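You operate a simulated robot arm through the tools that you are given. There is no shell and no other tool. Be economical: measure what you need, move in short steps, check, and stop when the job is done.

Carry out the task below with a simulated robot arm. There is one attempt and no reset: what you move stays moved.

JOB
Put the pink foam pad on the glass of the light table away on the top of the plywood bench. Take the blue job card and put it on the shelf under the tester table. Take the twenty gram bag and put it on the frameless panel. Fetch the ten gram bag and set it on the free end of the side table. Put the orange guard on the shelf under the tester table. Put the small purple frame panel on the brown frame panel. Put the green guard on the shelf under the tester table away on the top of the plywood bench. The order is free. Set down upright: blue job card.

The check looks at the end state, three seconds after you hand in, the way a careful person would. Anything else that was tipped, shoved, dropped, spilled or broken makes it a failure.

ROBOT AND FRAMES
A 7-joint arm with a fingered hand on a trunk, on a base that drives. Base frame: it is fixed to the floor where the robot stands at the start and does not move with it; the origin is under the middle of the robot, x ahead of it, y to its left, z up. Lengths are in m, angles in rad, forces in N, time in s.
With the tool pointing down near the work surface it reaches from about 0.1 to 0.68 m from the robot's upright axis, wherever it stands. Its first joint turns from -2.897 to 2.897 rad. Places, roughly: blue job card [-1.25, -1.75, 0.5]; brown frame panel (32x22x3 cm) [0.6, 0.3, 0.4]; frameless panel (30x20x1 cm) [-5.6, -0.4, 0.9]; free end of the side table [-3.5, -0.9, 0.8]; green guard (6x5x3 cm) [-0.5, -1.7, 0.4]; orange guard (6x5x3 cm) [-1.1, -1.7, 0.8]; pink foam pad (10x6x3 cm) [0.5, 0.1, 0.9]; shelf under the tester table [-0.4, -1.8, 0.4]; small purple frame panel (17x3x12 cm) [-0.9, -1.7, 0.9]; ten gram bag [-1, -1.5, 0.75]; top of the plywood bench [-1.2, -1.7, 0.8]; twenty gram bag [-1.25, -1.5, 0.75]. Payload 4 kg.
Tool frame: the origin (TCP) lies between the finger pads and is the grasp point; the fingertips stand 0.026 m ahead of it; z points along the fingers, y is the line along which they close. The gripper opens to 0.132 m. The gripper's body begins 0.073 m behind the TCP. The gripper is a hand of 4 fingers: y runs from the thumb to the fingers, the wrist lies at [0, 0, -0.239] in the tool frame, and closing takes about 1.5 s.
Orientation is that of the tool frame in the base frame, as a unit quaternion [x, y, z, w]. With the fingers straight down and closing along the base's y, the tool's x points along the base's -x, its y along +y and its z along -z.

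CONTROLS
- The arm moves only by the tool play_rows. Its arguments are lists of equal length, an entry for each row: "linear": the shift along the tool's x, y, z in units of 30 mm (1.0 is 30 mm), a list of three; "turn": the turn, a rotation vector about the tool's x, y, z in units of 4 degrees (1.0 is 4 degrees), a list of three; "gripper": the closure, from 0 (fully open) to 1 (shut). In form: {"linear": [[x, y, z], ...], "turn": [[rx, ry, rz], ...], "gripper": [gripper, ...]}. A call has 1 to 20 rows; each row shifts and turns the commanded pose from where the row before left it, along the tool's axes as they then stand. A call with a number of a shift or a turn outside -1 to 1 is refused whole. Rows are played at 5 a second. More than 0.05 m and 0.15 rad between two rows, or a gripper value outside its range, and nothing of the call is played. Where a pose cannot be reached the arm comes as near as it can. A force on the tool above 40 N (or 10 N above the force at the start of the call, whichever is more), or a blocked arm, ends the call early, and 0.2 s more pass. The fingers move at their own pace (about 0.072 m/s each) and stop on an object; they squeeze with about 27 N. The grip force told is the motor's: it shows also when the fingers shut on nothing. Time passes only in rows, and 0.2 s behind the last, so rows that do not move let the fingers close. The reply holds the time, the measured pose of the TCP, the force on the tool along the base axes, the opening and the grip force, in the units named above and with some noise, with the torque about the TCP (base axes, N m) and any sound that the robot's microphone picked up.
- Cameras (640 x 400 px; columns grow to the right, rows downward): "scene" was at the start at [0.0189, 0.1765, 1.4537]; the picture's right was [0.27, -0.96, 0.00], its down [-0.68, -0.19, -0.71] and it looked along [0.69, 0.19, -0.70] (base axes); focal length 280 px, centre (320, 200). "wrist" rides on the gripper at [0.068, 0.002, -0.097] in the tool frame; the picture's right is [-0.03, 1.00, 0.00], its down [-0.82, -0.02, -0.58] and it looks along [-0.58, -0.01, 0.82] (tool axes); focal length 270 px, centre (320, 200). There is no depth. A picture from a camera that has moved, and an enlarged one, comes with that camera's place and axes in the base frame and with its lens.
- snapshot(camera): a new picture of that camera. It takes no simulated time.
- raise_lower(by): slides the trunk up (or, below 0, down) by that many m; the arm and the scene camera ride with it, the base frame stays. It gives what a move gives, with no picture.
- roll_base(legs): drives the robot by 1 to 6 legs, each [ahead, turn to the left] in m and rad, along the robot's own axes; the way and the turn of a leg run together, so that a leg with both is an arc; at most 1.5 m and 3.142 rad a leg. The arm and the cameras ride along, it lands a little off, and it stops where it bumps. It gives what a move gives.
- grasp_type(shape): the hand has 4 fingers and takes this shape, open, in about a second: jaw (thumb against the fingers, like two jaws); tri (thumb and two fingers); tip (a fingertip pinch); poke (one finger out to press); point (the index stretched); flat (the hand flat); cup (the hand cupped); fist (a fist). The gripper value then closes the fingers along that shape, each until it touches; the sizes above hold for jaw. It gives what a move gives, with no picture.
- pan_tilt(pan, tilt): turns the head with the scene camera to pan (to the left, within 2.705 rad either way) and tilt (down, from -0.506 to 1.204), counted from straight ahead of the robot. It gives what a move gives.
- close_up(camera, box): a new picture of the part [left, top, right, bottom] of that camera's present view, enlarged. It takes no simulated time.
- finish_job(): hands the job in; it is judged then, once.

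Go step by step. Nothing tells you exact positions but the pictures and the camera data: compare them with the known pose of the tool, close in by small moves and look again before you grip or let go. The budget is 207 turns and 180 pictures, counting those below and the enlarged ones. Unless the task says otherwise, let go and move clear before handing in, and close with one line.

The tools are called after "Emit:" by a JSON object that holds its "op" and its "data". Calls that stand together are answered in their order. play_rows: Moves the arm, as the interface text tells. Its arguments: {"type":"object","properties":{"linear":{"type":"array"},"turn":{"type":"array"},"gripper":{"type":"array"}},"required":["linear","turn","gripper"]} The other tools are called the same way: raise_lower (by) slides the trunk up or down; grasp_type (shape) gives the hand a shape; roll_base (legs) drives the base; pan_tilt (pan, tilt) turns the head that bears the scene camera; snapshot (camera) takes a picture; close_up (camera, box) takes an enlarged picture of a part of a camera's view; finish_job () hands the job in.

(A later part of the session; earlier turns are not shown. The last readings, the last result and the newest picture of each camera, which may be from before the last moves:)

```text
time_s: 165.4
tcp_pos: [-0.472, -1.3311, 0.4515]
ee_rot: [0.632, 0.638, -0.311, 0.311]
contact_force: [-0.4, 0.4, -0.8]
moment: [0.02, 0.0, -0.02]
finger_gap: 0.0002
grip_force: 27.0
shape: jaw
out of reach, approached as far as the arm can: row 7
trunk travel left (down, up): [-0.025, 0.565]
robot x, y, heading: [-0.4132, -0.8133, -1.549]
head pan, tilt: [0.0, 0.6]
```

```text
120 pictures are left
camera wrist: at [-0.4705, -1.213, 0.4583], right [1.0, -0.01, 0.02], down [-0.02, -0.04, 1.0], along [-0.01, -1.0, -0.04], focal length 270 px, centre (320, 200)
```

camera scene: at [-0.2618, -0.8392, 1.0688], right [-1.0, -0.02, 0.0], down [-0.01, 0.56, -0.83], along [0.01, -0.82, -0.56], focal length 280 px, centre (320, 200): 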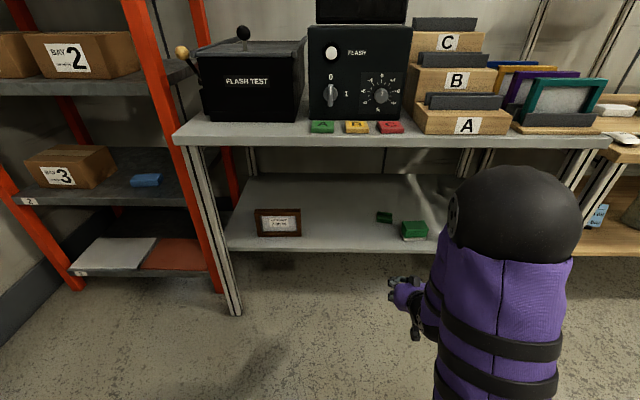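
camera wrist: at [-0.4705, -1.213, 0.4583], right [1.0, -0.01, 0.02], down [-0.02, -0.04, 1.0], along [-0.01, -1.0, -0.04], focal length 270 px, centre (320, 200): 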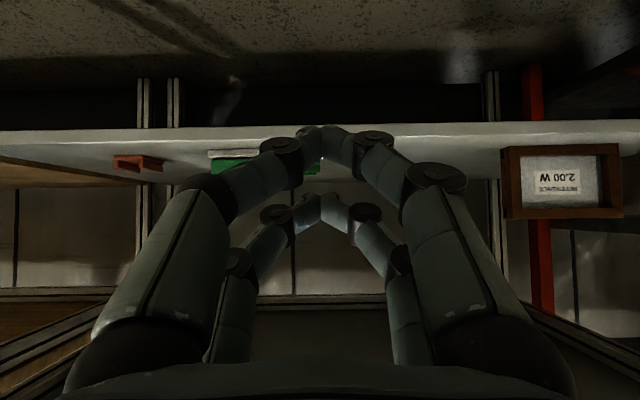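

Emit:
{"op": "roll_base", "data": {"legs": [[0.2, 0]]}}

Emit:
{"op": "snapshot", "data": {"camera": "wrist"}}

Emit:
{"op": "snapshot", "data": {"camera": "scene"}}

```text
time_s: 167.0
tcp_pos: [-0.4685, -1.5295, 0.4519]
ee_rot: [0.632, 0.639, -0.309, 0.312]
contact_force: [-0.7, 0.2, -0.7]
moment: [0.06, 0.02, 0.03]
finger_gap: 0.0002
grip_force: 26.6
shape: jaw
trunk travel left (down, up): [-0.025, 0.565]
robot x, y, heading: [-0.4111, -1.0149, -1.551]
head pan, tilt: [0.0, 0.6]
```

```text
119 pictures are left
camera wrist: at [-0.467, -1.4116, 0.4584], right [1.0, -0.01, 0.02], down [-0.02, -0.04, 1.0], along [-0.01, -1.0, -0.05], focal length 270 px, centre (320, 200)
```

wrist: 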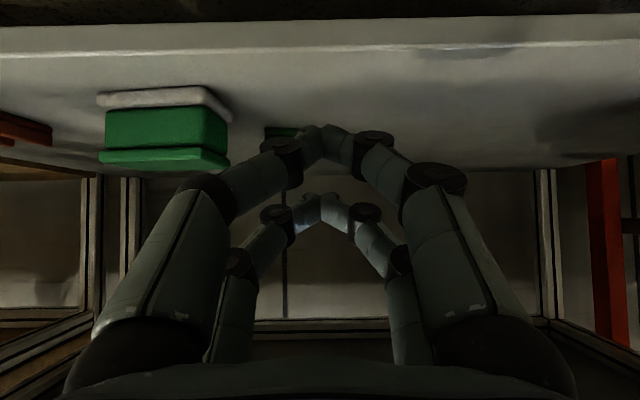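

```text
118 pictures are left
camera scene: at [-0.2583, -1.0378, 1.0688], right [-1.0, -0.02, 0.0], down [-0.01, 0.56, -0.82], along [0.01, -0.82, -0.57], focal length 280 px, centre (320, 200)
```

scene: 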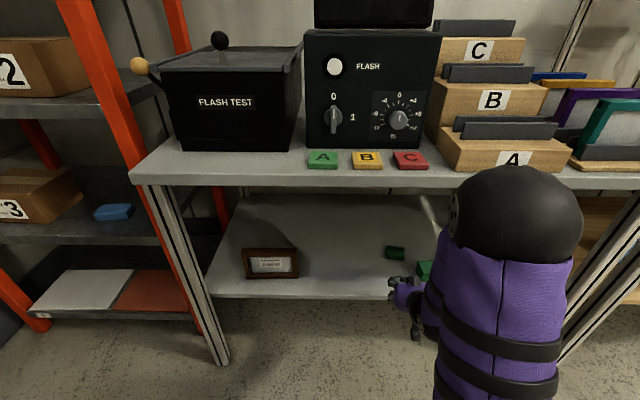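

Emit:
{"op": "play_rows", "data": {"linear": [[0.39, 0, 0.31], [-0.683, -0.07, 0.88], [-0.683, -0.07, 0.88], [-0.683, -0.07, 0.88], [-0.683, -0.07, 0.88], [-0.683, -0.07, 0.88], [-0.683, -0.07, 0.88]], "turn": [[0, 0, 0], [0, 0, 0], [0, 0, 0], [0, 0, 0], [0, 0, 0], [0, 0, 0], [0, 0, 0]], "gripper": [1, 1, 1, 1, 1, 1, 1]}}

Emit:
{"op": "snapshot", "data": {"camera": "wrist"}}

Emit:
{"op": "close_up", "data": {"camera": "scene", "box": [340, 200, 460, 300]}}

```text
time_s: 168.6
tcp_pos: [-0.4797, -1.7306, 0.4357]
ee_rot: [0.633, 0.637, -0.312, 0.311]
contact_force: [-0.3, -0.9, 0.0]
moment: [0.02, 0.01, 0.04]
finger_gap: 0.0
grip_force: 26.6
shape: jaw
trunk travel left (down, up): [-0.025, 0.565]
robot x, y, heading: [-0.409, -1.0159, -1.554]
head pan, tilt: [0.0, 0.6]
```

```text
117 pictures are left
camera wrist: at [-0.4783, -1.6132, 0.443], right [1.0, -0.01, 0.02], down [-0.02, -0.05, 1.0], along [-0.01, -1.0, -0.05], focal length 270 px, centre (320, 200)
```

wrist: 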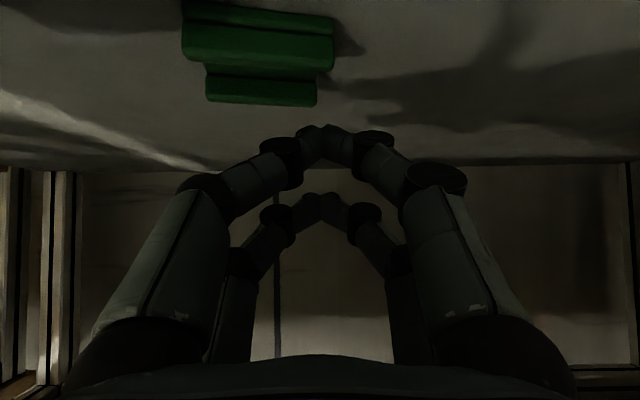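

```text
4.00 times, centred on (400, 250) of scene
camera zoom: at [-0.2583, -1.0377, 1.0688], right [-1.0, -0.02, 0.0], down [-0.01, 0.56, -0.83], along [0.01, -0.82, -0.56], focal length 1122 px, centre (0, 0)
```

zoom: 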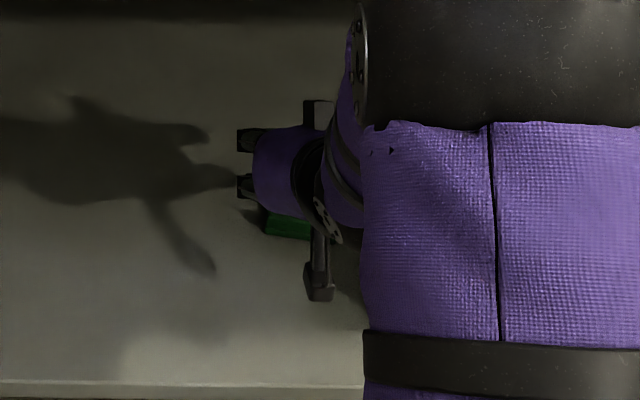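

The guard is centred near (-0.509, -1.745) with its back wall at about y -1.772. I'll go just past it, lower the fingertips behind the wall and pull it forward.

Emit:
{"op": "play_rows", "data": {"linear": [[-0.52, -0.16, 0.67], [-0.52, -0.16, 0.67], [0.35, 0, 0.27], [0.35, 0, 0.27], [0.35, 0, 0.27]], "turn": [[0, 0, 0], [0, 0, 0], [0, 0, 0], [0, 0, 0], [0, 0, 0]], "gripper": [1, 1, 1, 1, 1]}}

Emit:
{"op": "snapshot", "data": {"camera": "wrist"}}

Emit:
{"op": "close_up", "data": {"camera": "scene", "box": [340, 200, 460, 300]}}

```text
time_s: 169.8
tcp_pos: [-0.4901, -1.7818, 0.3989]
ee_rot: [0.632, 0.638, -0.311, 0.313]
contact_force: [0.4, -1.1, 5.6]
moment: [0.1, 0.07, 0.0]
finger_gap: 0.0001
grip_force: 26.7
shape: jaw
trunk travel left (down, up): [-0.025, 0.565]
robot x, y, heading: [-0.4158, -1.0147, -1.551]
head pan, tilt: [0.0, 0.6]
```

```text
115 pictures are left
camera wrist: at [-0.4875, -1.6639, 0.405], right [1.0, -0.01, 0.02], down [-0.02, -0.04, 1.0], along [-0.01, -1.0, -0.04], focal length 270 px, centre (320, 200)
```

wrist: 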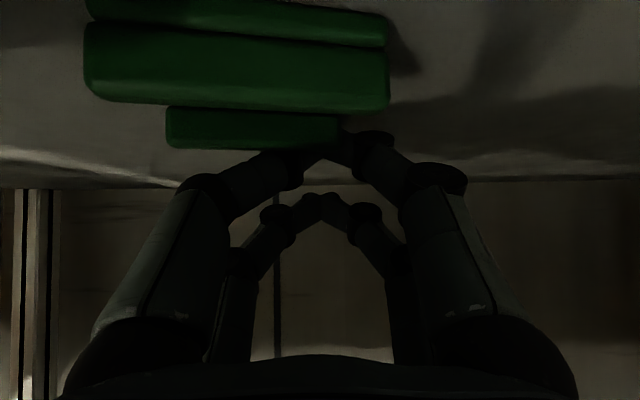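

```text
4.00 times, centred on (400, 250) of scene
camera zoom: at [-0.2583, -1.0375, 1.069], right [-1.0, -0.02, 0.0], down [-0.01, 0.56, -0.83], along [0.01, -0.83, -0.56], focal length 1122 px, centre (0, 0)
```

zoom: 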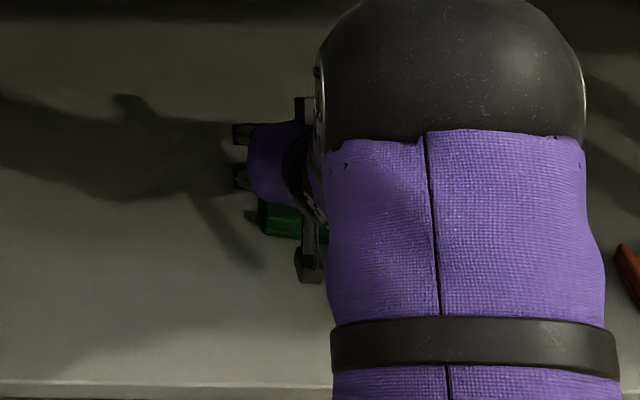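

Emit:
{"op": "play_rows", "data": {"linear": [[0.31, 0, -0.4], [0.31, 0, -0.4], [0.31, 0, -0.4]], "turn": [[0, 0, 0], [0, 0, 0], [0, 0, 0]], "gripper": [1, 1, 1]}}

Emit:
{"op": "snapshot", "data": {"camera": "wrist"}}

```text
time_s: 170.6
tcp_pos: [-0.4896, -1.735, 0.3966]
ee_rot: [0.633, 0.638, -0.31, 0.312]
contact_force: [-1.7, -1.7, 4.3]
moment: [0.04, 0.12, 0.0]
finger_gap: 0.0
grip_force: 27.5
shape: jaw
trunk travel left (down, up): [-0.025, 0.565]
robot x, y, heading: [-0.4142, -1.0111, -1.553]
head pan, tilt: [0.0, 0.6]
```

```text
113 pictures are left
camera wrist: at [-0.4876, -1.6169, 0.4036], right [1.0, -0.01, 0.02], down [-0.02, -0.05, 1.0], along [-0.01, -1.0, -0.05], focal length 270 px, centre (320, 200)
```

wrist: 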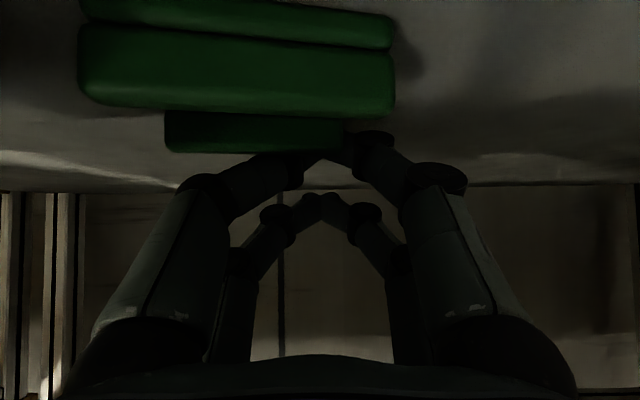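

Emit:
{"op": "play_rows", "data": {"linear": [[0.31, 0, -0.4], [0.31, 0, -0.4], [0.31, 0, -0.4], [0.31, 0, -0.4]], "turn": [[0, 0, 0], [0, 0, 0], [0, 0, 0], [0, 0, 0]], "gripper": [1, 1, 1, 1]}}

Emit:
{"op": "close_up", "data": {"camera": "scene", "box": [340, 200, 460, 300]}}

Emit:
{"op": "snapshot", "data": {"camera": "wrist"}}

```text
time_s: 171.6
tcp_pos: [-0.4897, -1.6754, 0.3981]
ee_rot: [0.632, 0.638, -0.31, 0.312]
contact_force: [-0.7, -0.3, 1.4]
moment: [0.03, 0.0, 0.01]
finger_gap: 0.0
grip_force: 26.8
shape: jaw
trunk travel left (down, up): [-0.025, 0.565]
robot x, y, heading: [-0.4102, -1.0115, -1.55]
head pan, tilt: [0.0, 0.6]
```

```text
4.00 times, centred on (400, 250) of scene
camera zoom: at [-0.2583, -1.0378, 1.0688], right [-1.0, -0.02, 0.0], down [-0.01, 0.56, -0.82], along [0.01, -0.82, -0.57], focal length 1122 px, centre (0, 0)
```

zoom: 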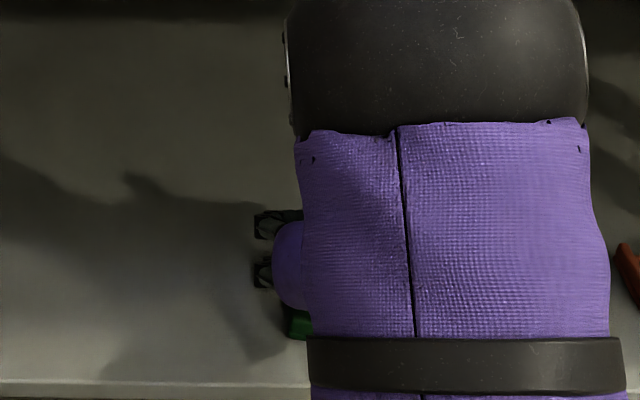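

```text
111 pictures are left
camera wrist: at [-0.4879, -1.557, 0.4035], right [1.0, -0.01, 0.02], down [-0.02, -0.04, 1.0], along [-0.01, -1.0, -0.04], focal length 270 px, centre (320, 200)
```

wrist: 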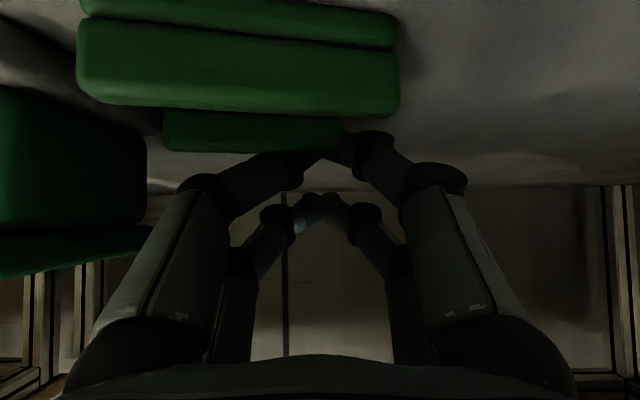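

The guard slid forward, but now it sits too close to the foam block for a finger to fit on that side. I'll push it back about 7 cm from the front, then pinch its near wall by the ends and carry it out. First I'll raise over it and come round to its front.

Emit:
{"op": "play_rows", "data": {"linear": [[-0.4, 0, -0.31], [-0.4, 0, -0.31], [-0.4, 0, -0.31], [0.6, -0.1, -0.8], [0.6, -0.1, -0.8], [0.6, -0.1, -0.8], [0.45, 0, -0.55]], "turn": [[0, 0, 0], [0, 0, 0], [0, 0, 0], [0, 0, 0], [0, 0, 0], [0, 0, 0], [0, 0, 0]], "gripper": [1, 1, 1, 1, 1, 1, 1]}}

Emit:
{"op": "snapshot", "data": {"camera": "wrist"}}

Emit:
{"op": "close_up", "data": {"camera": "scene", "box": [340, 200, 460, 300]}}

```text
time_s: 173.2
tcp_pos: [-0.4996, -1.5647, 0.4442]
ee_rot: [0.633, 0.637, -0.311, 0.311]
contact_force: [0.3, -0.4, 0.7]
moment: [0.02, 0.0, 0.0]
finger_gap: 0.0
grip_force: 27.2
shape: jaw
trunk travel left (down, up): [-0.025, 0.565]
robot x, y, heading: [-0.4134, -1.015, -1.558]
head pan, tilt: [0.0, 0.6]
```

```text
110 pictures are left
camera wrist: at [-0.4983, -1.4462, 0.4506], right [1.0, -0.01, 0.02], down [-0.02, -0.04, 1.0], along [-0.01, -1.0, -0.04], focal length 270 px, centre (320, 200)
```

wrist: 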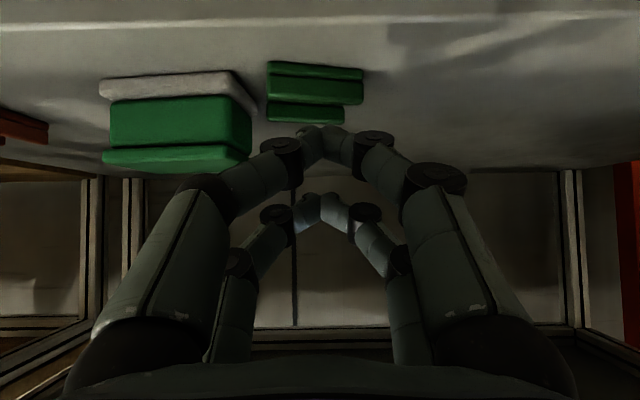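

```text
4.00 times, centred on (400, 250) of scene
camera zoom: at [-0.2583, -1.0379, 1.0688], right [-1.0, -0.02, 0.0], down [-0.01, 0.57, -0.82], along [0.01, -0.82, -0.57], focal length 1122 px, centre (0, 0)
```

zoom: 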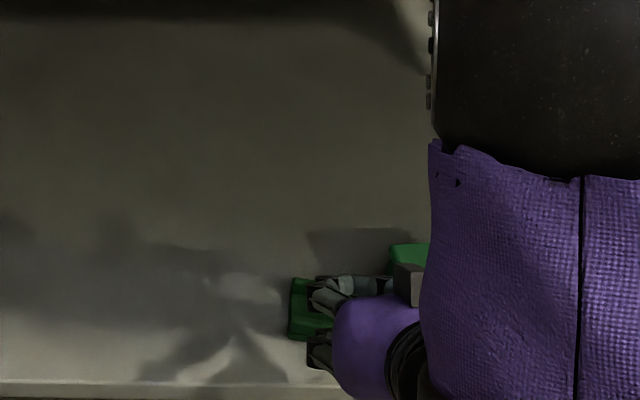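

The guard's centre is near (-0.502, -1.654) and the foam begins behind y ≈ -1.647. If I pull the guard another 5 cm forward it clears the foam entirely, so I'll go back behind it and pull.

Emit:
{"op": "play_rows", "data": {"linear": [[-0.63, 0, 0.82], [-0.63, 0, 0.82], [-0.63, 0, 0.82], [-0.63, 0, 0.82], [0.4, 0, 0.31], [0.4, 0, 0.31], [0.4, 0, 0.31]], "turn": [[0, 0, 0], [0, 0, 0], [0, 0, 0], [0, 0, 0], [0, 0, 0], [0, 0, 0], [0, 0, 0]], "gripper": [1, 1, 1, 1, 1, 1, 1]}}

Emit:
{"op": "snapshot", "data": {"camera": "wrist"}}

```text
time_s: 174.8
tcp_pos: [-0.498, -1.6895, 0.3987]
ee_rot: [0.632, 0.638, -0.309, 0.312]
contact_force: [0.4, 0.9, 0.4]
moment: [0.0, 0.03, -0.01]
finger_gap: 0.0003
grip_force: 27.1
shape: jaw
trunk travel left (down, up): [-0.025, 0.565]
robot x, y, heading: [-0.4109, -1.0155, -1.556]
head pan, tilt: [0.0, 0.6]
```

```text
108 pictures are left
camera wrist: at [-0.4967, -1.5704, 0.4037], right [1.0, -0.01, 0.02], down [-0.02, -0.04, 1.0], along [-0.01, -1.0, -0.04], focal length 270 px, centre (320, 200)
```

wrist: 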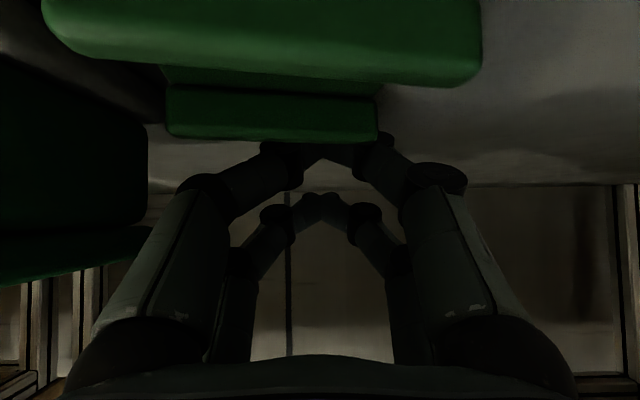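

Emit:
{"op": "play_rows", "data": {"linear": [[0.4, 0, -0.5], [0.4, 0, -0.5], [0.36, 0, -0.5]], "turn": [[0, 0, 0], [0, 0, 0], [0, 0, 0]], "gripper": [1, 1, 1]}}

Emit:
{"op": "play_rows", "data": {"linear": [[-0.4, 0, -0.31], [-0.4, 0, -0.31], [-0.4, 0, -0.31], [0.6, 0, -0.8], [0.6, 0, -0.8], [0.6, 0, -0.8], [0.6, 0, -0.8]], "turn": [[0, 0, 0], [0, 0, 0], [0, 0, 0], [0, 0, 0], [0, 0, 0], [0, 0, 0], [0, 0, 0]], "gripper": [1, 1, 1, 1, 1, 1, 1]}}

Emit:
{"op": "snapshot", "data": {"camera": "wrist"}}

Emit:
{"op": "close_up", "data": {"camera": "scene", "box": [340, 200, 460, 300]}}

```text
time_s: 175.6
tcp_pos: [-0.4989, -1.6325, 0.3983]
ee_rot: [0.632, 0.638, -0.31, 0.313]
contact_force: [0.2, 0.1, -1.1]
moment: [0.0, 0.03, -0.02]
finger_gap: 0.0
grip_force: 27.2
shape: jaw
trunk travel left (down, up): [-0.025, 0.565]
robot x, y, heading: [-0.4135, -1.0158, -1.554]
head pan, tilt: [0.0, 0.6]
```

```text
time_s: 177.2
tcp_pos: [-0.5056, -1.5191, 0.4451]
ee_rot: [0.632, 0.638, -0.31, 0.312]
contact_force: [0.2, -0.2, -0.6]
moment: [0.0, 0.01, -0.02]
finger_gap: 0.0
grip_force: 26.9
shape: jaw
out of reach, approached as far as the arm can: row 7
trunk travel left (down, up): [-0.025, 0.565]
robot x, y, heading: [-0.4111, -1.014, -1.553]
head pan, tilt: [0.0, 0.6]
```

```text
107 pictures are left
camera wrist: at [-0.5028, -1.4009, 0.4517], right [1.0, -0.01, 0.02], down [-0.02, -0.05, 1.0], along [-0.01, -1.0, -0.05], focal length 270 px, centre (320, 200)
```

wrist: 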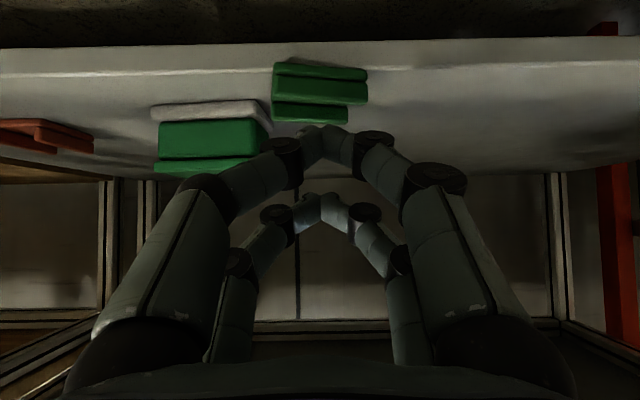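

```text
4.00 times, centred on (400, 250) of scene
camera zoom: at [-0.2583, -1.0378, 1.0688], right [-1.0, -0.02, 0.0], down [-0.01, 0.56, -0.82], along [0.01, -0.82, -0.57], focal length 1122 px, centre (0, 0)
```

zoom: 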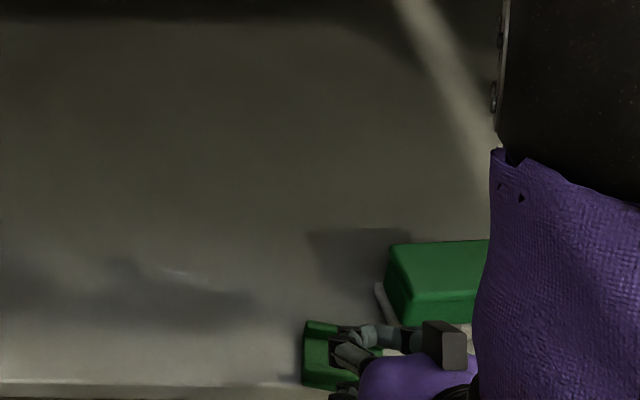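

The guard is now at the shelf's front edge, clear of the foam. I'll bring the hand back to about 22° tilt, match the guard's small yaw and open.

Emit:
{"op": "play_rows", "data": {"linear": [[0, 0, 0], [0, 0, 0], [0, 0, 0], [0, 0, 0], [0, 0, 0], [0, 0, 0], [0, 0, 0], [0, 0, 0], [0, 0, 0], [0, 0, 0], [0, 0, 0]], "turn": [[0, 1, 0], [0, 1, 0], [0, 1, 0], [0, 1, 0], [0, 1, 0], [0, 1, 0], [0, 1, 0], [0, 0.5, 0], [0.3, 0, 0.74], [0.3, 0, 0.74], [0.3, 0, 0.74]], "gripper": [1, 1, 1, 1, 0.2, 0.2, 0.2, 0.2, 0.2, 0.2, 0.2]}}

Emit:
{"op": "snapshot", "data": {"camera": "wrist"}}

```text
time_s: 179.6
tcp_pos: [-0.4978, -1.5219, 0.4465]
ee_rot: [0.739, 0.632, -0.166, 0.166]
contact_force: [-0.2, 0.9, -0.4]
moment: [0.0, -0.01, 0.02]
finger_gap: 0.1055
grip_force: 0.0
shape: jaw
out of reach, approached as far as the arm can: row 7
trunk travel left (down, up): [-0.025, 0.565]
robot x, y, heading: [-0.408, -1.0146, -1.547]
head pan, tilt: [0.0, 0.6]
```

```text
105 pictures are left
camera wrist: at [-0.4818, -1.4176, 0.5019], right [0.98, -0.17, 0.05], down [-0.12, -0.45, 0.89], along [-0.13, -0.88, -0.46], focal length 270 px, centre (320, 200)
```

wrist: 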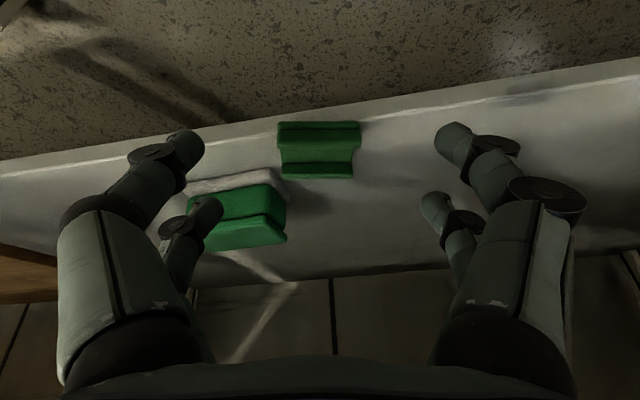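

Emit:
{"op": "play_rows", "data": {"linear": [[-0.17, 0, 0.76], [-0.17, 0, 0.76], [-0.17, 0, 0.7]], "turn": [[0, 0, 0], [0, 0, 0], [0, 0, 0]], "gripper": [0.2, 0.3, 0.4]}}

Emit:
{"op": "snapshot", "data": {"camera": "wrist"}}

Emit:
{"op": "close_up", "data": {"camera": "scene", "box": [340, 200, 460, 300]}}

```text
time_s: 180.4
tcp_pos: [-0.5034, -1.5658, 0.3947]
ee_rot: [0.738, 0.632, -0.167, 0.167]
contact_force: [0.5, 0.5, 0.3]
moment: [-0.01, 0.0, -0.02]
finger_gap: 0.0799
grip_force: 0.0
shape: jaw
trunk travel left (down, up): [-0.025, 0.565]
robot x, y, heading: [-0.4085, -1.0132, -1.552]
head pan, tilt: [0.0, 0.6]
```

```text
104 pictures are left
camera wrist: at [-0.4863, -1.4618, 0.4494], right [0.98, -0.17, 0.05], down [-0.12, -0.45, 0.89], along [-0.13, -0.88, -0.46], focal length 270 px, centre (320, 200)
```

wrist: 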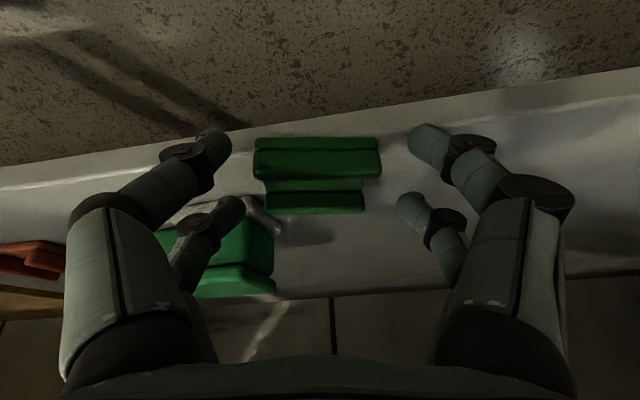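

```text
4.00 times, centred on (400, 250) of scene
camera zoom: at [-0.2583, -1.0377, 1.0689], right [-1.0, -0.02, 0.0], down [-0.01, 0.56, -0.83], along [0.01, -0.82, -0.56], focal length 1122 px, centre (0, 0)
```

zoom: 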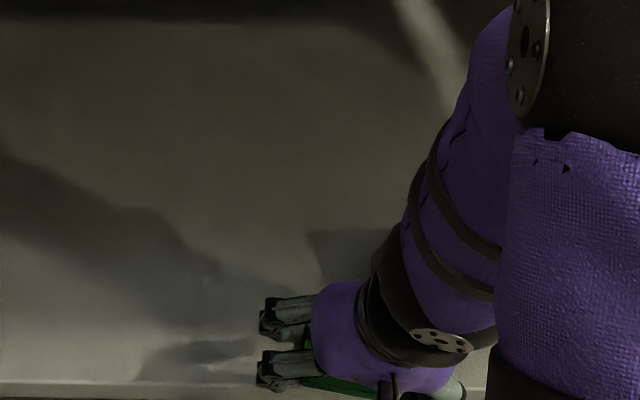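

Emit:
{"op": "play_rows", "data": {"linear": [[-0.08, 0.05, 0.1], [0, 0, 0], [0, 0, 0], [0, 0, 0], [0, 0, 0], [0, 0, 0]], "turn": [[0, 0, 0], [0, 0, 0], [0, 0, 0], [0, 0, 0], [0, 0, 0], [0, 0, 0]], "gripper": [0.4, 0.52, 0.55, 0.6, 0.6, 0.6]}}

Emit:
{"op": "snapshot", "data": {"camera": "wrist"}}

```text
time_s: 181.8
tcp_pos: [-0.5017, -1.5691, 0.3922]
ee_rot: [0.738, 0.632, -0.167, 0.167]
contact_force: [1.2, 0.9, 1.2]
moment: [-0.02, -0.06, 0.0]
finger_gap: 0.0526
grip_force: 0.1
shape: jaw
trunk travel left (down, up): [-0.025, 0.565]
robot x, y, heading: [-0.4146, -1.0127, -1.557]
head pan, tilt: [0.0, 0.6]
```

```text
102 pictures are left
camera wrist: at [-0.4852, -1.4654, 0.4479], right [0.98, -0.17, 0.05], down [-0.12, -0.45, 0.89], along [-0.13, -0.88, -0.46], focal length 270 px, centre (320, 200)
```

wrist: 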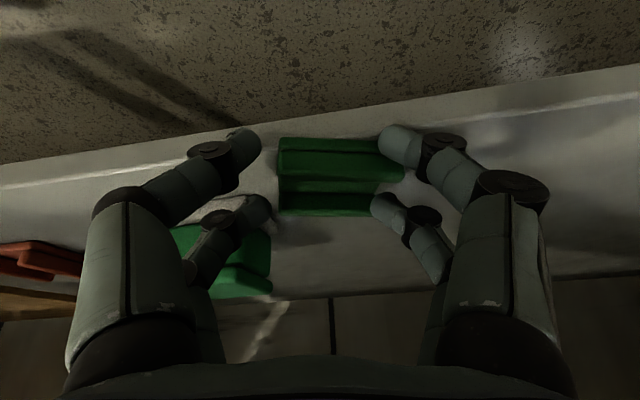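

The fingertips rode over the guard's top, so I need to be lower. I'll open, recentre and lower to light shelf contact first.

Emit:
{"op": "play_rows", "data": {"linear": [[0, 0, -0.3], [0, 0, 0], [0, 0.3, 0], [0, 0, 0.3], [0.05, 0, 0.1], [0.05, 0, 0.1], [0.05, 0, 0.1], [0.05, 0, 0.1]], "turn": [[0, 0, 0], [0, 0, 0], [0, 0, 0], [0, 0, 0], [0, 0, 0], [0, 0, 0], [0, 0, 0], [0, 0, 0]], "gripper": [0.3, 0.3, 0.3, 0.35, 0.35, 0.35, 0.35, 0.35]}}

Emit:
{"op": "snapshot", "data": {"camera": "wrist"}}

```text
time_s: 183.4
tcp_pos: [-0.4924, -1.5745, 0.3893]
ee_rot: [0.738, 0.629, -0.172, 0.174]
contact_force: [-2.1, 3.2, 25.0]
moment: [0.17, -1.39, 0.25]
finger_gap: 0.0853
grip_force: 0.0
shape: jaw
trunk travel left (down, up): [-0.025, 0.565]
robot x, y, heading: [-0.4089, -1.0126, -1.557]
head pan, tilt: [0.0, 0.6]
stopped in row 8: the force on the tool passed its limit at 42 N (the readings are from after the stop); the commanded pose is now the measured one
```

```text
101 pictures are left
camera wrist: at [-0.4768, -1.4695, 0.4439], right [0.98, -0.17, 0.05], down [-0.12, -0.43, 0.89], along [-0.13, -0.89, -0.45], focal length 270 px, centre (320, 200)
```

wrist: 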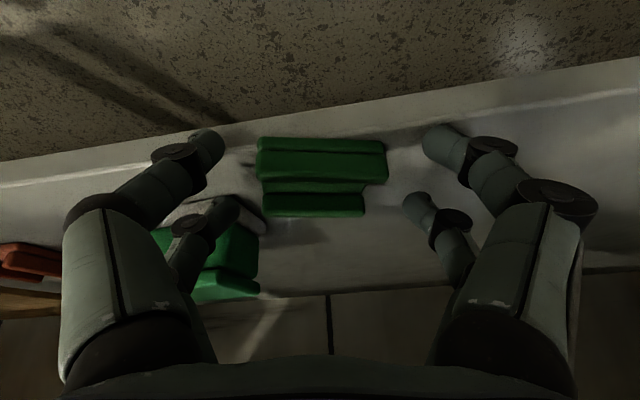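

Emit:
{"op": "play_rows", "data": {"linear": [[0, -0.1, -0.25], [0, 0, 0], [0.05, 0, 0.1], [0.05, 0, 0.1], [0.03, 0, 0.05], [0.03, 0, 0.05]], "turn": [[0, 0, 0], [-1, 0, 0], [0, 0, 0], [0, 0, 0], [0, 0, 0], [0, 0, 0]], "gripper": [0.35, 0.4, 0.42, 0.42, 0.42, 0.42]}}

Emit:
{"op": "snapshot", "data": {"camera": "wrist"}}

```text
time_s: 184.8
tcp_pos: [-0.4955, -1.571, 0.3851]
ee_rot: [0.732, 0.635, -0.149, 0.198]
contact_force: [-2.3, 6.7, 27.5]
moment: [0.22, -1.32, 0.37]
finger_gap: 0.0761
grip_force: 0.0
shape: jaw
trunk travel left (down, up): [-0.025, 0.565]
robot x, y, heading: [-0.4116, -1.0113, -1.558]
head pan, tilt: [0.0, 0.6]
```

```text
100 pictures are left
camera wrist: at [-0.485, -1.4643, 0.4398], right [0.98, -0.14, 0.11], down [-0.16, -0.43, 0.89], along [-0.07, -0.89, -0.45], focal length 270 px, centre (320, 200)
```

wrist: 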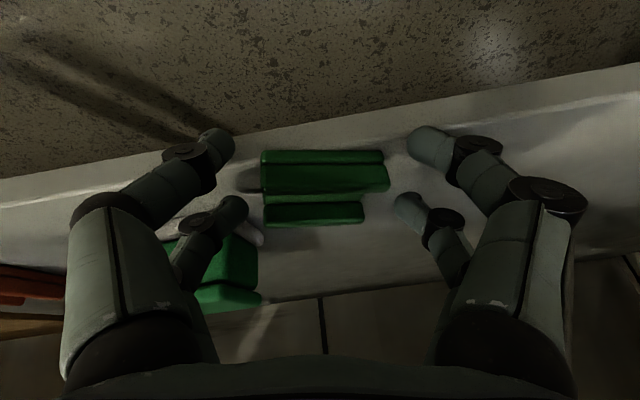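

Emit:
{"op": "play_rows", "data": {"linear": [[0, -0.15, -0.08], [0, 0, 0], [0, 0, 0], [0, 0, 0], [0, 0, 0]], "turn": [[0, 0, 0], [0, 0, 0], [0, 0, 0], [0, 0, 0], [0, 0, 0]], "gripper": [0.42, 0.5, 0.54, 0.58, 0.62]}}

Emit:
{"op": "snapshot", "data": {"camera": "wrist"}}

Emit:
{"op": "close_up", "data": {"camera": "scene", "box": [340, 230, 460, 330]}}

```text
time_s: 186.0
tcp_pos: [-0.4979, -1.5663, 0.3854]
ee_rot: [0.731, 0.637, -0.147, 0.197]
contact_force: [5.2, 10.9, 17.3]
moment: [0.24, -1.03, 0.56]
finger_gap: 0.0555
grip_force: 0.0
shape: jaw
trunk travel left (down, up): [-0.025, 0.565]
robot x, y, heading: [-0.4097, -1.0088, -1.554]
head pan, tilt: [0.0, 0.6]
```

```text
99 pictures are left
camera wrist: at [-0.4891, -1.4616, 0.4399], right [0.98, -0.14, 0.11], down [-0.16, -0.44, 0.89], along [-0.07, -0.89, -0.45], focal length 270 px, centre (320, 200)
```

wrist: 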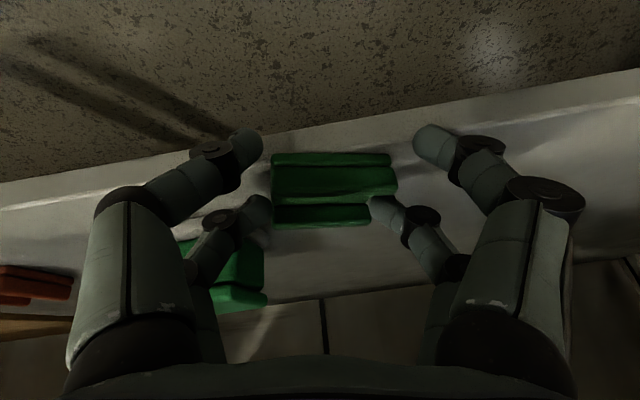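

```text
4.00 times, centred on (400, 280) of scene
camera zoom: at [-0.2582, -1.0365, 1.0689], right [-1.0, -0.02, 0.0], down [-0.01, 0.56, -0.83], along [0.01, -0.83, -0.56], focal length 1122 px, centre (0, -120)
```

zoom: 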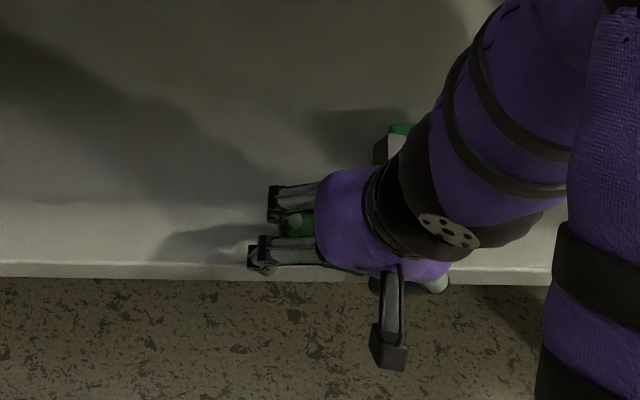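

The near right finger is caught on the shelf's front edge because the guard slightly overhangs it. I'll lift, undo the roll, close the fingers and nudge the guard about 2.5 cm back.

Emit:
{"op": "play_rows", "data": {"linear": [[-0.2, 0, -0.5], [-0.3, 0, -0.6], [-0.3, 0, -0.6], [0, 0, 0], [0.8, 0, -0.4], [0.8, 0, -0.4]], "turn": [[0, 0, 0], [0, 0, 0], [0, 0, 0], [1, 0, 0], [0.5, 0, 0], [0, 0, 0]], "gripper": [0.35, 0.3, 0.3, 1, 1, 1]}}

Emit:
{"op": "snapshot", "data": {"camera": "wrist"}}

```text
time_s: 187.4
tcp_pos: [-0.4965, -1.5096, 0.4386]
ee_rot: [0.741, 0.628, -0.181, 0.157]
contact_force: [-0.5, 1.1, 1.2]
moment: [-0.04, -0.02, 0.03]
finger_gap: 0.0001
grip_force: 4.1
shape: jaw
trunk travel left (down, up): [-0.025, 0.565]
robot x, y, heading: [-0.4126, -1.0128, -1.554]
head pan, tilt: [0.0, 0.6]
```

```text
97 pictures are left
camera wrist: at [-0.4768, -1.407, 0.494], right [0.98, -0.19, 0.02], down [-0.1, -0.44, 0.89], along [-0.16, -0.88, -0.45], focal length 270 px, centre (320, 200)
```

wrist: 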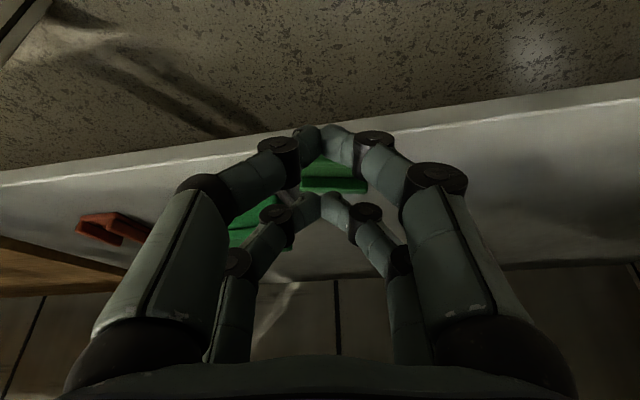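

Emit:
{"op": "play_rows", "data": {"linear": [[-0.19, 0.03, 0.73], [-0.19, 0.03, 0.73], [-0.39, 0.07, 0.2], [-0.39, 0.07, 0.2], [-0.39, 0.07, 0.2]], "turn": [[0, 0, 0], [0, 0, 0], [0, 0, 0], [0, 0, 0], [0, 0, 0]], "gripper": [1, 1, 1, 1, 1]}}

Emit:
{"op": "snapshot", "data": {"camera": "wrist"}}

```text
time_s: 188.6
tcp_pos: [-0.4978, -1.5818, 0.4054]
ee_rot: [0.741, 0.628, -0.18, 0.157]
contact_force: [0.3, -0.1, 0.0]
moment: [0.01, -0.01, 0.0]
finger_gap: 0.0001
grip_force: 27.1
shape: jaw
trunk travel left (down, up): [-0.025, 0.565]
robot x, y, heading: [-0.409, -1.0115, -1.552]
head pan, tilt: [0.0, 0.6]
```

```text
96 pictures are left
camera wrist: at [-0.4791, -1.4778, 0.4611], right [0.98, -0.19, 0.02], down [-0.1, -0.44, 0.89], along [-0.16, -0.88, -0.45], focal length 270 px, centre (320, 200)
```

wrist: 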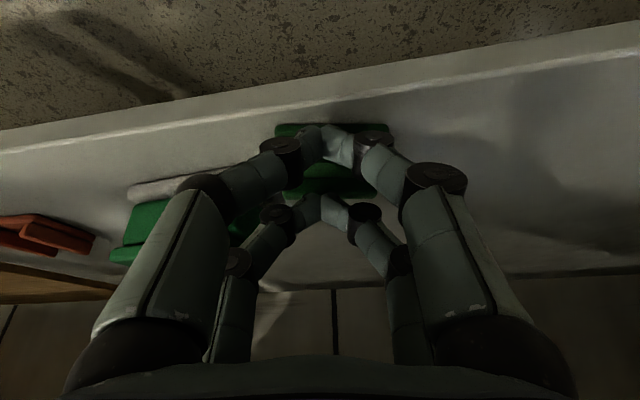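

Emit:
{"op": "play_rows", "data": {"linear": [[-0.25, 0.05, 0.13], [-0.25, 0.05, 0.13], [0.4, 0, -0.2], [-0.2, 0, -0.4], [-0.4, 0, -0.8], [0, 0, 0]], "turn": [[0, 0, 0], [0, 0, 0], [0, 0, 0], [0, 0, 0], [0, 0, 0], [0, 0, 0]], "gripper": [1, 1, 1, 0.3, 0, 0]}}

Emit:
{"op": "snapshot", "data": {"camera": "wrist"}}

```text
time_s: 190.0
tcp_pos: [-0.4974, -1.5845, 0.4465]
ee_rot: [0.741, 0.627, -0.18, 0.157]
contact_force: [0.6, -0.1, 0.2]
moment: [-0.01, -0.03, -0.02]
finger_gap: 0.0859
grip_force: 0.0
shape: jaw
trunk travel left (down, up): [-0.025, 0.565]
robot x, y, heading: [-0.411, -1.0121, -1.553]
head pan, tilt: [0.0, 0.6]
```

```text
95 pictures are left
camera wrist: at [-0.4774, -1.481, 0.5015], right [0.98, -0.19, 0.02], down [-0.1, -0.44, 0.89], along [-0.16, -0.88, -0.45], focal length 270 px, centre (320, 200)
```

wrist: 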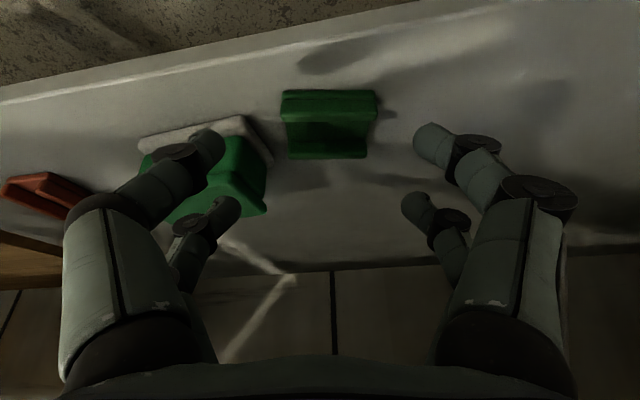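

The guard now sits 3 cm inside the edge, centred near (-0.495, -1.63), with room on the foam side. I'll go down with a narrow opening.

Emit:
{"op": "play_rows", "data": {"linear": [[0, 0.29, 0], [0, 0, 0.3], [0, 0, 0.6], [0, 0, 0.6], [0, 0, 0.4]], "turn": [[0, 0, 0], [0, 0, 0], [0, 0, 0], [0, 0, 0], [0, 0, 0]], "gripper": [0.42, 0.42, 0.42, 0.42, 0.42]}}

Emit:
{"op": "snapshot", "data": {"camera": "wrist"}}

```text
time_s: 191.2
tcp_pos: [-0.4938, -1.6129, 0.3954]
ee_rot: [0.741, 0.627, -0.18, 0.157]
contact_force: [0.9, 0.3, -0.8]
moment: [0.01, -0.01, -0.01]
finger_gap: 0.0767
grip_force: 0.0
shape: jaw
trunk travel left (down, up): [-0.025, 0.565]
robot x, y, heading: [-0.4129, -1.0127, -1.557]
head pan, tilt: [0.0, 0.6]
```

```text
94 pictures are left
camera wrist: at [-0.4736, -1.5089, 0.4503], right [0.98, -0.19, 0.02], down [-0.1, -0.44, 0.89], along [-0.16, -0.88, -0.45], focal length 270 px, centre (320, 200)
```

wrist: 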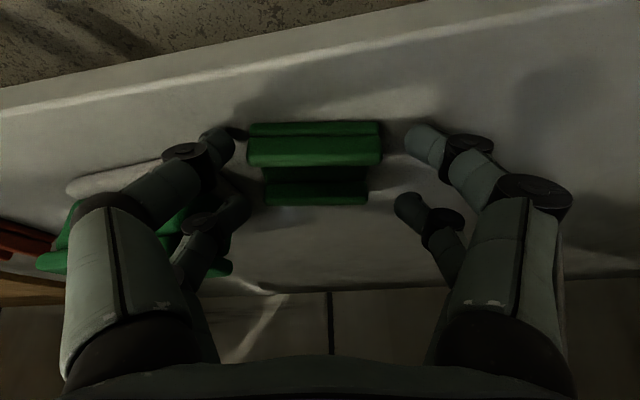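

Emit:
{"op": "play_rows", "data": {"linear": [[0.05, -0.05, 0.12], [0.03, 0, 0.06], [0, 0, 0], [0, 0, 0], [0, 0, 0], [0, 0, 0], [0, 0, 0]], "turn": [[0, 0, 0], [0, 0, 0], [0, 0, 0], [0, 0, 0], [0, 0, 0], [0, 0, 0], [0, 0, 0]], "gripper": [0.42, 0.45, 0.48, 0.51, 0.54, 0.57, 0.57]}}

Emit:
{"op": "snapshot", "data": {"camera": "wrist"}}

```text
time_s: 192.8
tcp_pos: [-0.4942, -1.6121, 0.3936]
ee_rot: [0.74, 0.627, -0.184, 0.16]
contact_force: [1.3, -0.2, 35.1]
moment: [-0.35, 0.83, -0.01]
finger_gap: 0.0529
grip_force: 26.6
shape: jaw
trunk travel left (down, up): [-0.025, 0.565]
robot x, y, heading: [-0.4075, -1.0132, -1.553]
head pan, tilt: [0.0, 0.6]
```

```text
93 pictures are left
camera wrist: at [-0.4746, -1.5093, 0.4475], right [0.98, -0.18, 0.02], down [-0.1, -0.44, 0.89], along [-0.16, -0.88, -0.45], focal length 270 px, centre (320, 200)
```

wrist: 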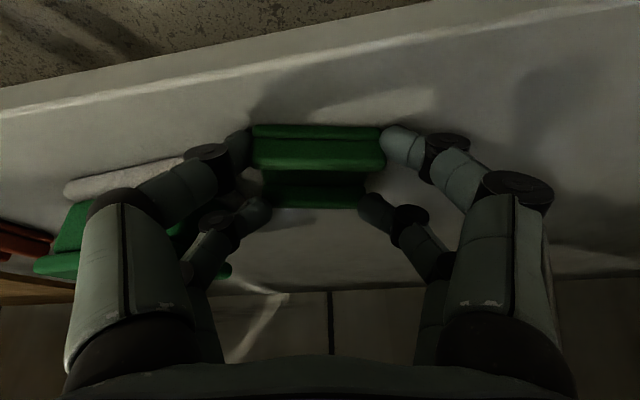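

The guard is pinched with full grip force, so I'll lift it gently.

Emit:
{"op": "play_rows", "data": {"linear": [[-0.05, 0, -0.1], [-0.08, 0, -0.15], [-0.15, 0, -0.3], [-0.15, 0, -0.3]], "turn": [[0, 0, 0], [0, 0, 0], [0, 0, 0], [0, 0, 0]], "gripper": [0.8, 0.8, 0.8, 0.8]}}

Emit:
{"op": "snapshot", "data": {"camera": "wrist"}}

```text
time_s: 193.8
tcp_pos: [-0.4934, -1.6117, 0.4181]
ee_rot: [0.741, 0.628, -0.18, 0.156]
contact_force: [-0.5, -0.6, -0.5]
moment: [0.0, 0.01, -0.06]
finger_gap: 0.052
grip_force: 26.9
shape: jaw
trunk travel left (down, up): [-0.025, 0.565]
robot x, y, heading: [-0.4118, -1.0114, -1.549]
head pan, tilt: [0.0, 0.6]
```

```text
92 pictures are left
camera wrist: at [-0.4736, -1.5078, 0.473], right [0.98, -0.19, 0.02], down [-0.1, -0.45, 0.89], along [-0.16, -0.88, -0.46], focal length 270 px, centre (320, 200)
```

wrist: 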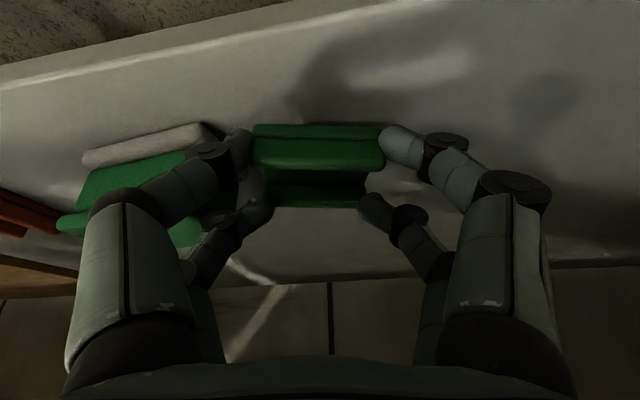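

It's lifted cleanly. I'll bring it out, back up, raise the trunk and drive to the bench.

Emit:
{"op": "play_rows", "data": {"linear": [[0.87, -0.16, -0.46], [0.87, -0.16, -0.46], [0.87, -0.16, -0.46]], "turn": [[0, 0, 0], [0, 0, 0], [0, 0, 0]], "gripper": [0.8, 0.8, 0.8]}}

Emit:
{"op": "roll_base", "data": {"legs": [[-0.22, 0]]}}

Emit:
{"op": "raise_lower", "data": {"by": 0.55}}

Emit:
{"op": "roll_base", "data": {"legs": [[0, -1.57], [0.63, 0], [0, 1.56]]}}

Emit:
{"op": "pan_tilt", "data": {"pan": -0.2, "tilt": 0.75}}

Emit:
{"op": "snapshot", "data": {"camera": "scene"}}

Emit:
{"op": "snapshot", "data": {"camera": "wrist"}}

```text
time_s: 194.6
tcp_pos: [-0.4933, -1.521, 0.4183]
ee_rot: [0.741, 0.628, -0.18, 0.158]
contact_force: [0.3, -0.7, -0.4]
moment: [0.01, -0.03, 0.01]
finger_gap: 0.0517
grip_force: 26.8
shape: jaw
trunk travel left (down, up): [-0.025, 0.565]
robot x, y, heading: [-0.4125, -1.0132, -1.551]
head pan, tilt: [0.0, 0.6]
```

```text
time_s: 196.3
tcp_pos: [-0.498, -1.3003, 0.4179]
ee_rot: [0.741, 0.627, -0.181, 0.157]
contact_force: [0.0, 0.2, -0.8]
moment: [-0.01, -0.02, 0.01]
finger_gap: 0.0517
grip_force: 27.0
shape: jaw
trunk travel left (down, up): [-0.025, 0.565]
robot x, y, heading: [-0.4176, -0.7907, -1.553]
head pan, tilt: [0.0, 0.6]
```

```text
refused: 0.55 is not a number from -0.4 to 0.4
```

```text
time_s: 208.2
tcp_pos: [-1.1267, -1.3168, 0.4178]
ee_rot: [0.745, 0.623, -0.182, 0.156]
contact_force: [-0.3, -0.4, -0.1]
moment: [0.02, 0.01, 0.02]
finger_gap: 0.0516
grip_force: 26.5
shape: jaw
trunk travel left (down, up): [-0.025, 0.565]
robot x, y, heading: [-1.0387, -0.8091, -1.567]
head pan, tilt: [0.0, 0.6]
```

```text
time_s: 208.9
tcp_pos: [-1.1258, -1.3167, 0.4188]
ee_rot: [0.745, 0.623, -0.182, 0.157]
contact_force: [-0.2, -0.2, -0.3]
moment: [-0.02, 0.0, -0.04]
finger_gap: 0.0517
grip_force: 27.6
shape: jaw
trunk travel left (down, up): [-0.025, 0.565]
robot x, y, heading: [-1.04, -0.8085, -1.564]
head pan, tilt: [-0.201, 0.75]
```

```text
91 pictures are left
camera scene: at [-0.9017, -0.828, 1.056], right [-0.98, 0.19, 0.0], down [0.13, 0.67, -0.73], along [-0.14, -0.72, -0.68], focal length 280 px, centre (320, 200)
```

scene: 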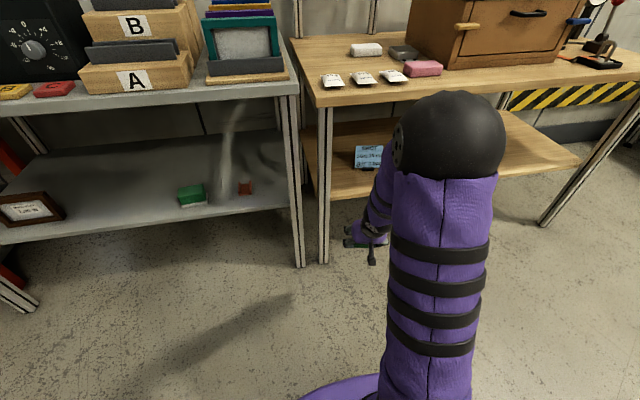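

```text
90 pictures are left
camera wrist: at [-1.1052, -1.2133, 0.4727], right [0.98, -0.2, 0.02], down [-0.11, -0.44, 0.89], along [-0.17, -0.88, -0.45], focal length 270 px, centre (320, 200)
```

wrist: 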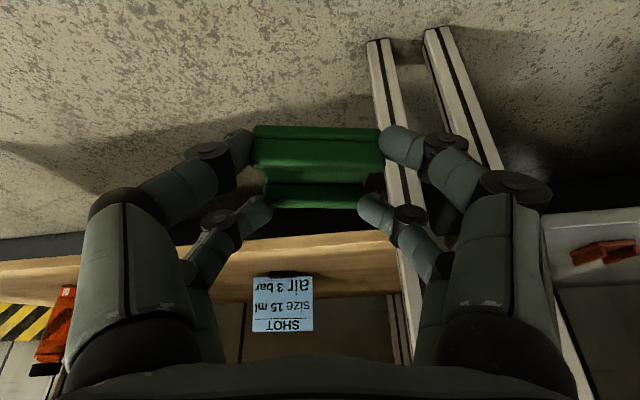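

Emit:
{"op": "raise_lower", "data": {"by": 0.4}}

Emit:
{"op": "raise_lower", "data": {"by": 0.12}}

Emit:
{"op": "roll_base", "data": {"legs": [[0.3, 0]]}}

Emit:
{"op": "snapshot", "data": {"camera": "scene"}}

Emit:
{"op": "snapshot", "data": {"camera": "wrist"}}

```text
time_s: 212.7
tcp_pos: [-1.126, -1.3166, 0.8169]
ee_rot: [0.745, 0.623, -0.181, 0.156]
contact_force: [-0.5, 0.8, -1.3]
moment: [-0.01, 0.02, -0.01]
finger_gap: 0.0518
grip_force: 27.3
shape: jaw
trunk travel left (down, up): [-0.425, 0.165]
robot x, y, heading: [-1.0396, -0.8112, -1.567]
head pan, tilt: [-0.201, 0.75]
```

```text
time_s: 214.2
tcp_pos: [-1.1262, -1.3165, 0.938]
ee_rot: [0.745, 0.623, -0.181, 0.156]
contact_force: [-0.7, 0.6, -1.0]
moment: [-0.02, 0.0, -0.01]
finger_gap: 0.0519
grip_force: 26.5
shape: jaw
trunk travel left (down, up): [-0.545, 0.045]
robot x, y, heading: [-1.0395, -0.8113, -1.57]
head pan, tilt: [-0.201, 0.75]
```

```text
time_s: 216.3
tcp_pos: [-1.1219, -1.6193, 0.9373]
ee_rot: [0.744, 0.624, -0.182, 0.156]
contact_force: [-0.1, -0.6, -0.4]
moment: [0.03, -0.02, 0.03]
finger_gap: 0.0513
grip_force: 26.8
shape: jaw
trunk travel left (down, up): [-0.545, 0.045]
robot x, y, heading: [-1.0352, -1.1083, -1.561]
head pan, tilt: [-0.201, 0.75]
```

```text
89 pictures are left
camera scene: at [-0.8995, -1.1297, 1.5759], right [-0.98, 0.19, 0.0], down [0.13, 0.67, -0.73], along [-0.14, -0.72, -0.68], focal length 280 px, centre (320, 200)
```

scene: 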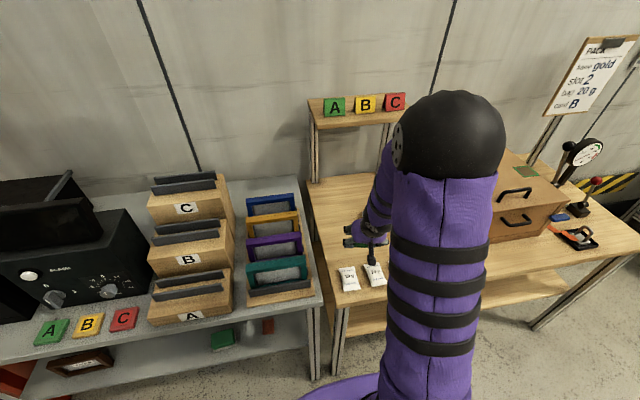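

```text
88 pictures are left
camera wrist: at [-1.1021, -1.5154, 0.9926], right [0.98, -0.2, 0.02], down [-0.1, -0.44, 0.89], along [-0.17, -0.88, -0.45], focal length 270 px, centre (320, 200)
```

wrist: 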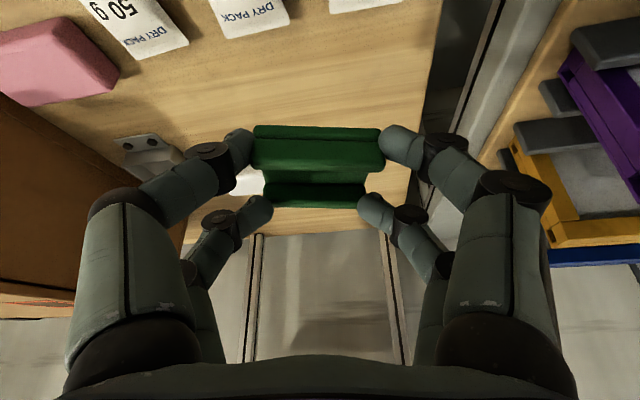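

Emit:
{"op": "play_rows", "data": {"linear": [[0, 0.08, 1], [0, 0.08, 1], [0, 0.08, 1], [0, 0.08, 1], [0, 0.08, 0.7]], "turn": [[0, 0, 0], [0, 0, 0], [0, 0, 0], [0, 0, 0], [0, 0, 0]], "gripper": [0.8, 0.8, 0.8, 0.8, 0.8]}}

Emit:
{"op": "snapshot", "data": {"camera": "wrist"}}

```text
time_s: 217.5
tcp_pos: [-1.1205, -1.6845, 0.8128]
ee_rot: [0.744, 0.623, -0.181, 0.157]
contact_force: [0.2, 0.9, -1.3]
moment: [0.02, -0.02, 0.01]
finger_gap: 0.0514
grip_force: 27.1
shape: jaw
trunk travel left (down, up): [-0.545, 0.045]
robot x, y, heading: [-1.0345, -1.1093, -1.562]
head pan, tilt: [-0.201, 0.75]
```

```text
87 pictures are left
camera wrist: at [-1.1007, -1.5819, 0.8672], right [0.98, -0.2, 0.02], down [-0.1, -0.44, 0.89], along [-0.17, -0.88, -0.45], focal length 270 px, centre (320, 200)
```

wrist: 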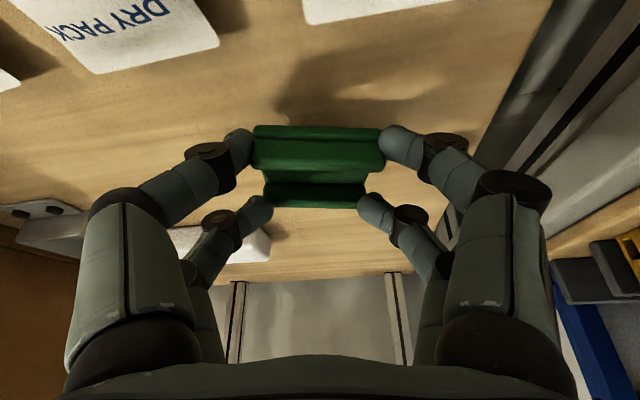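

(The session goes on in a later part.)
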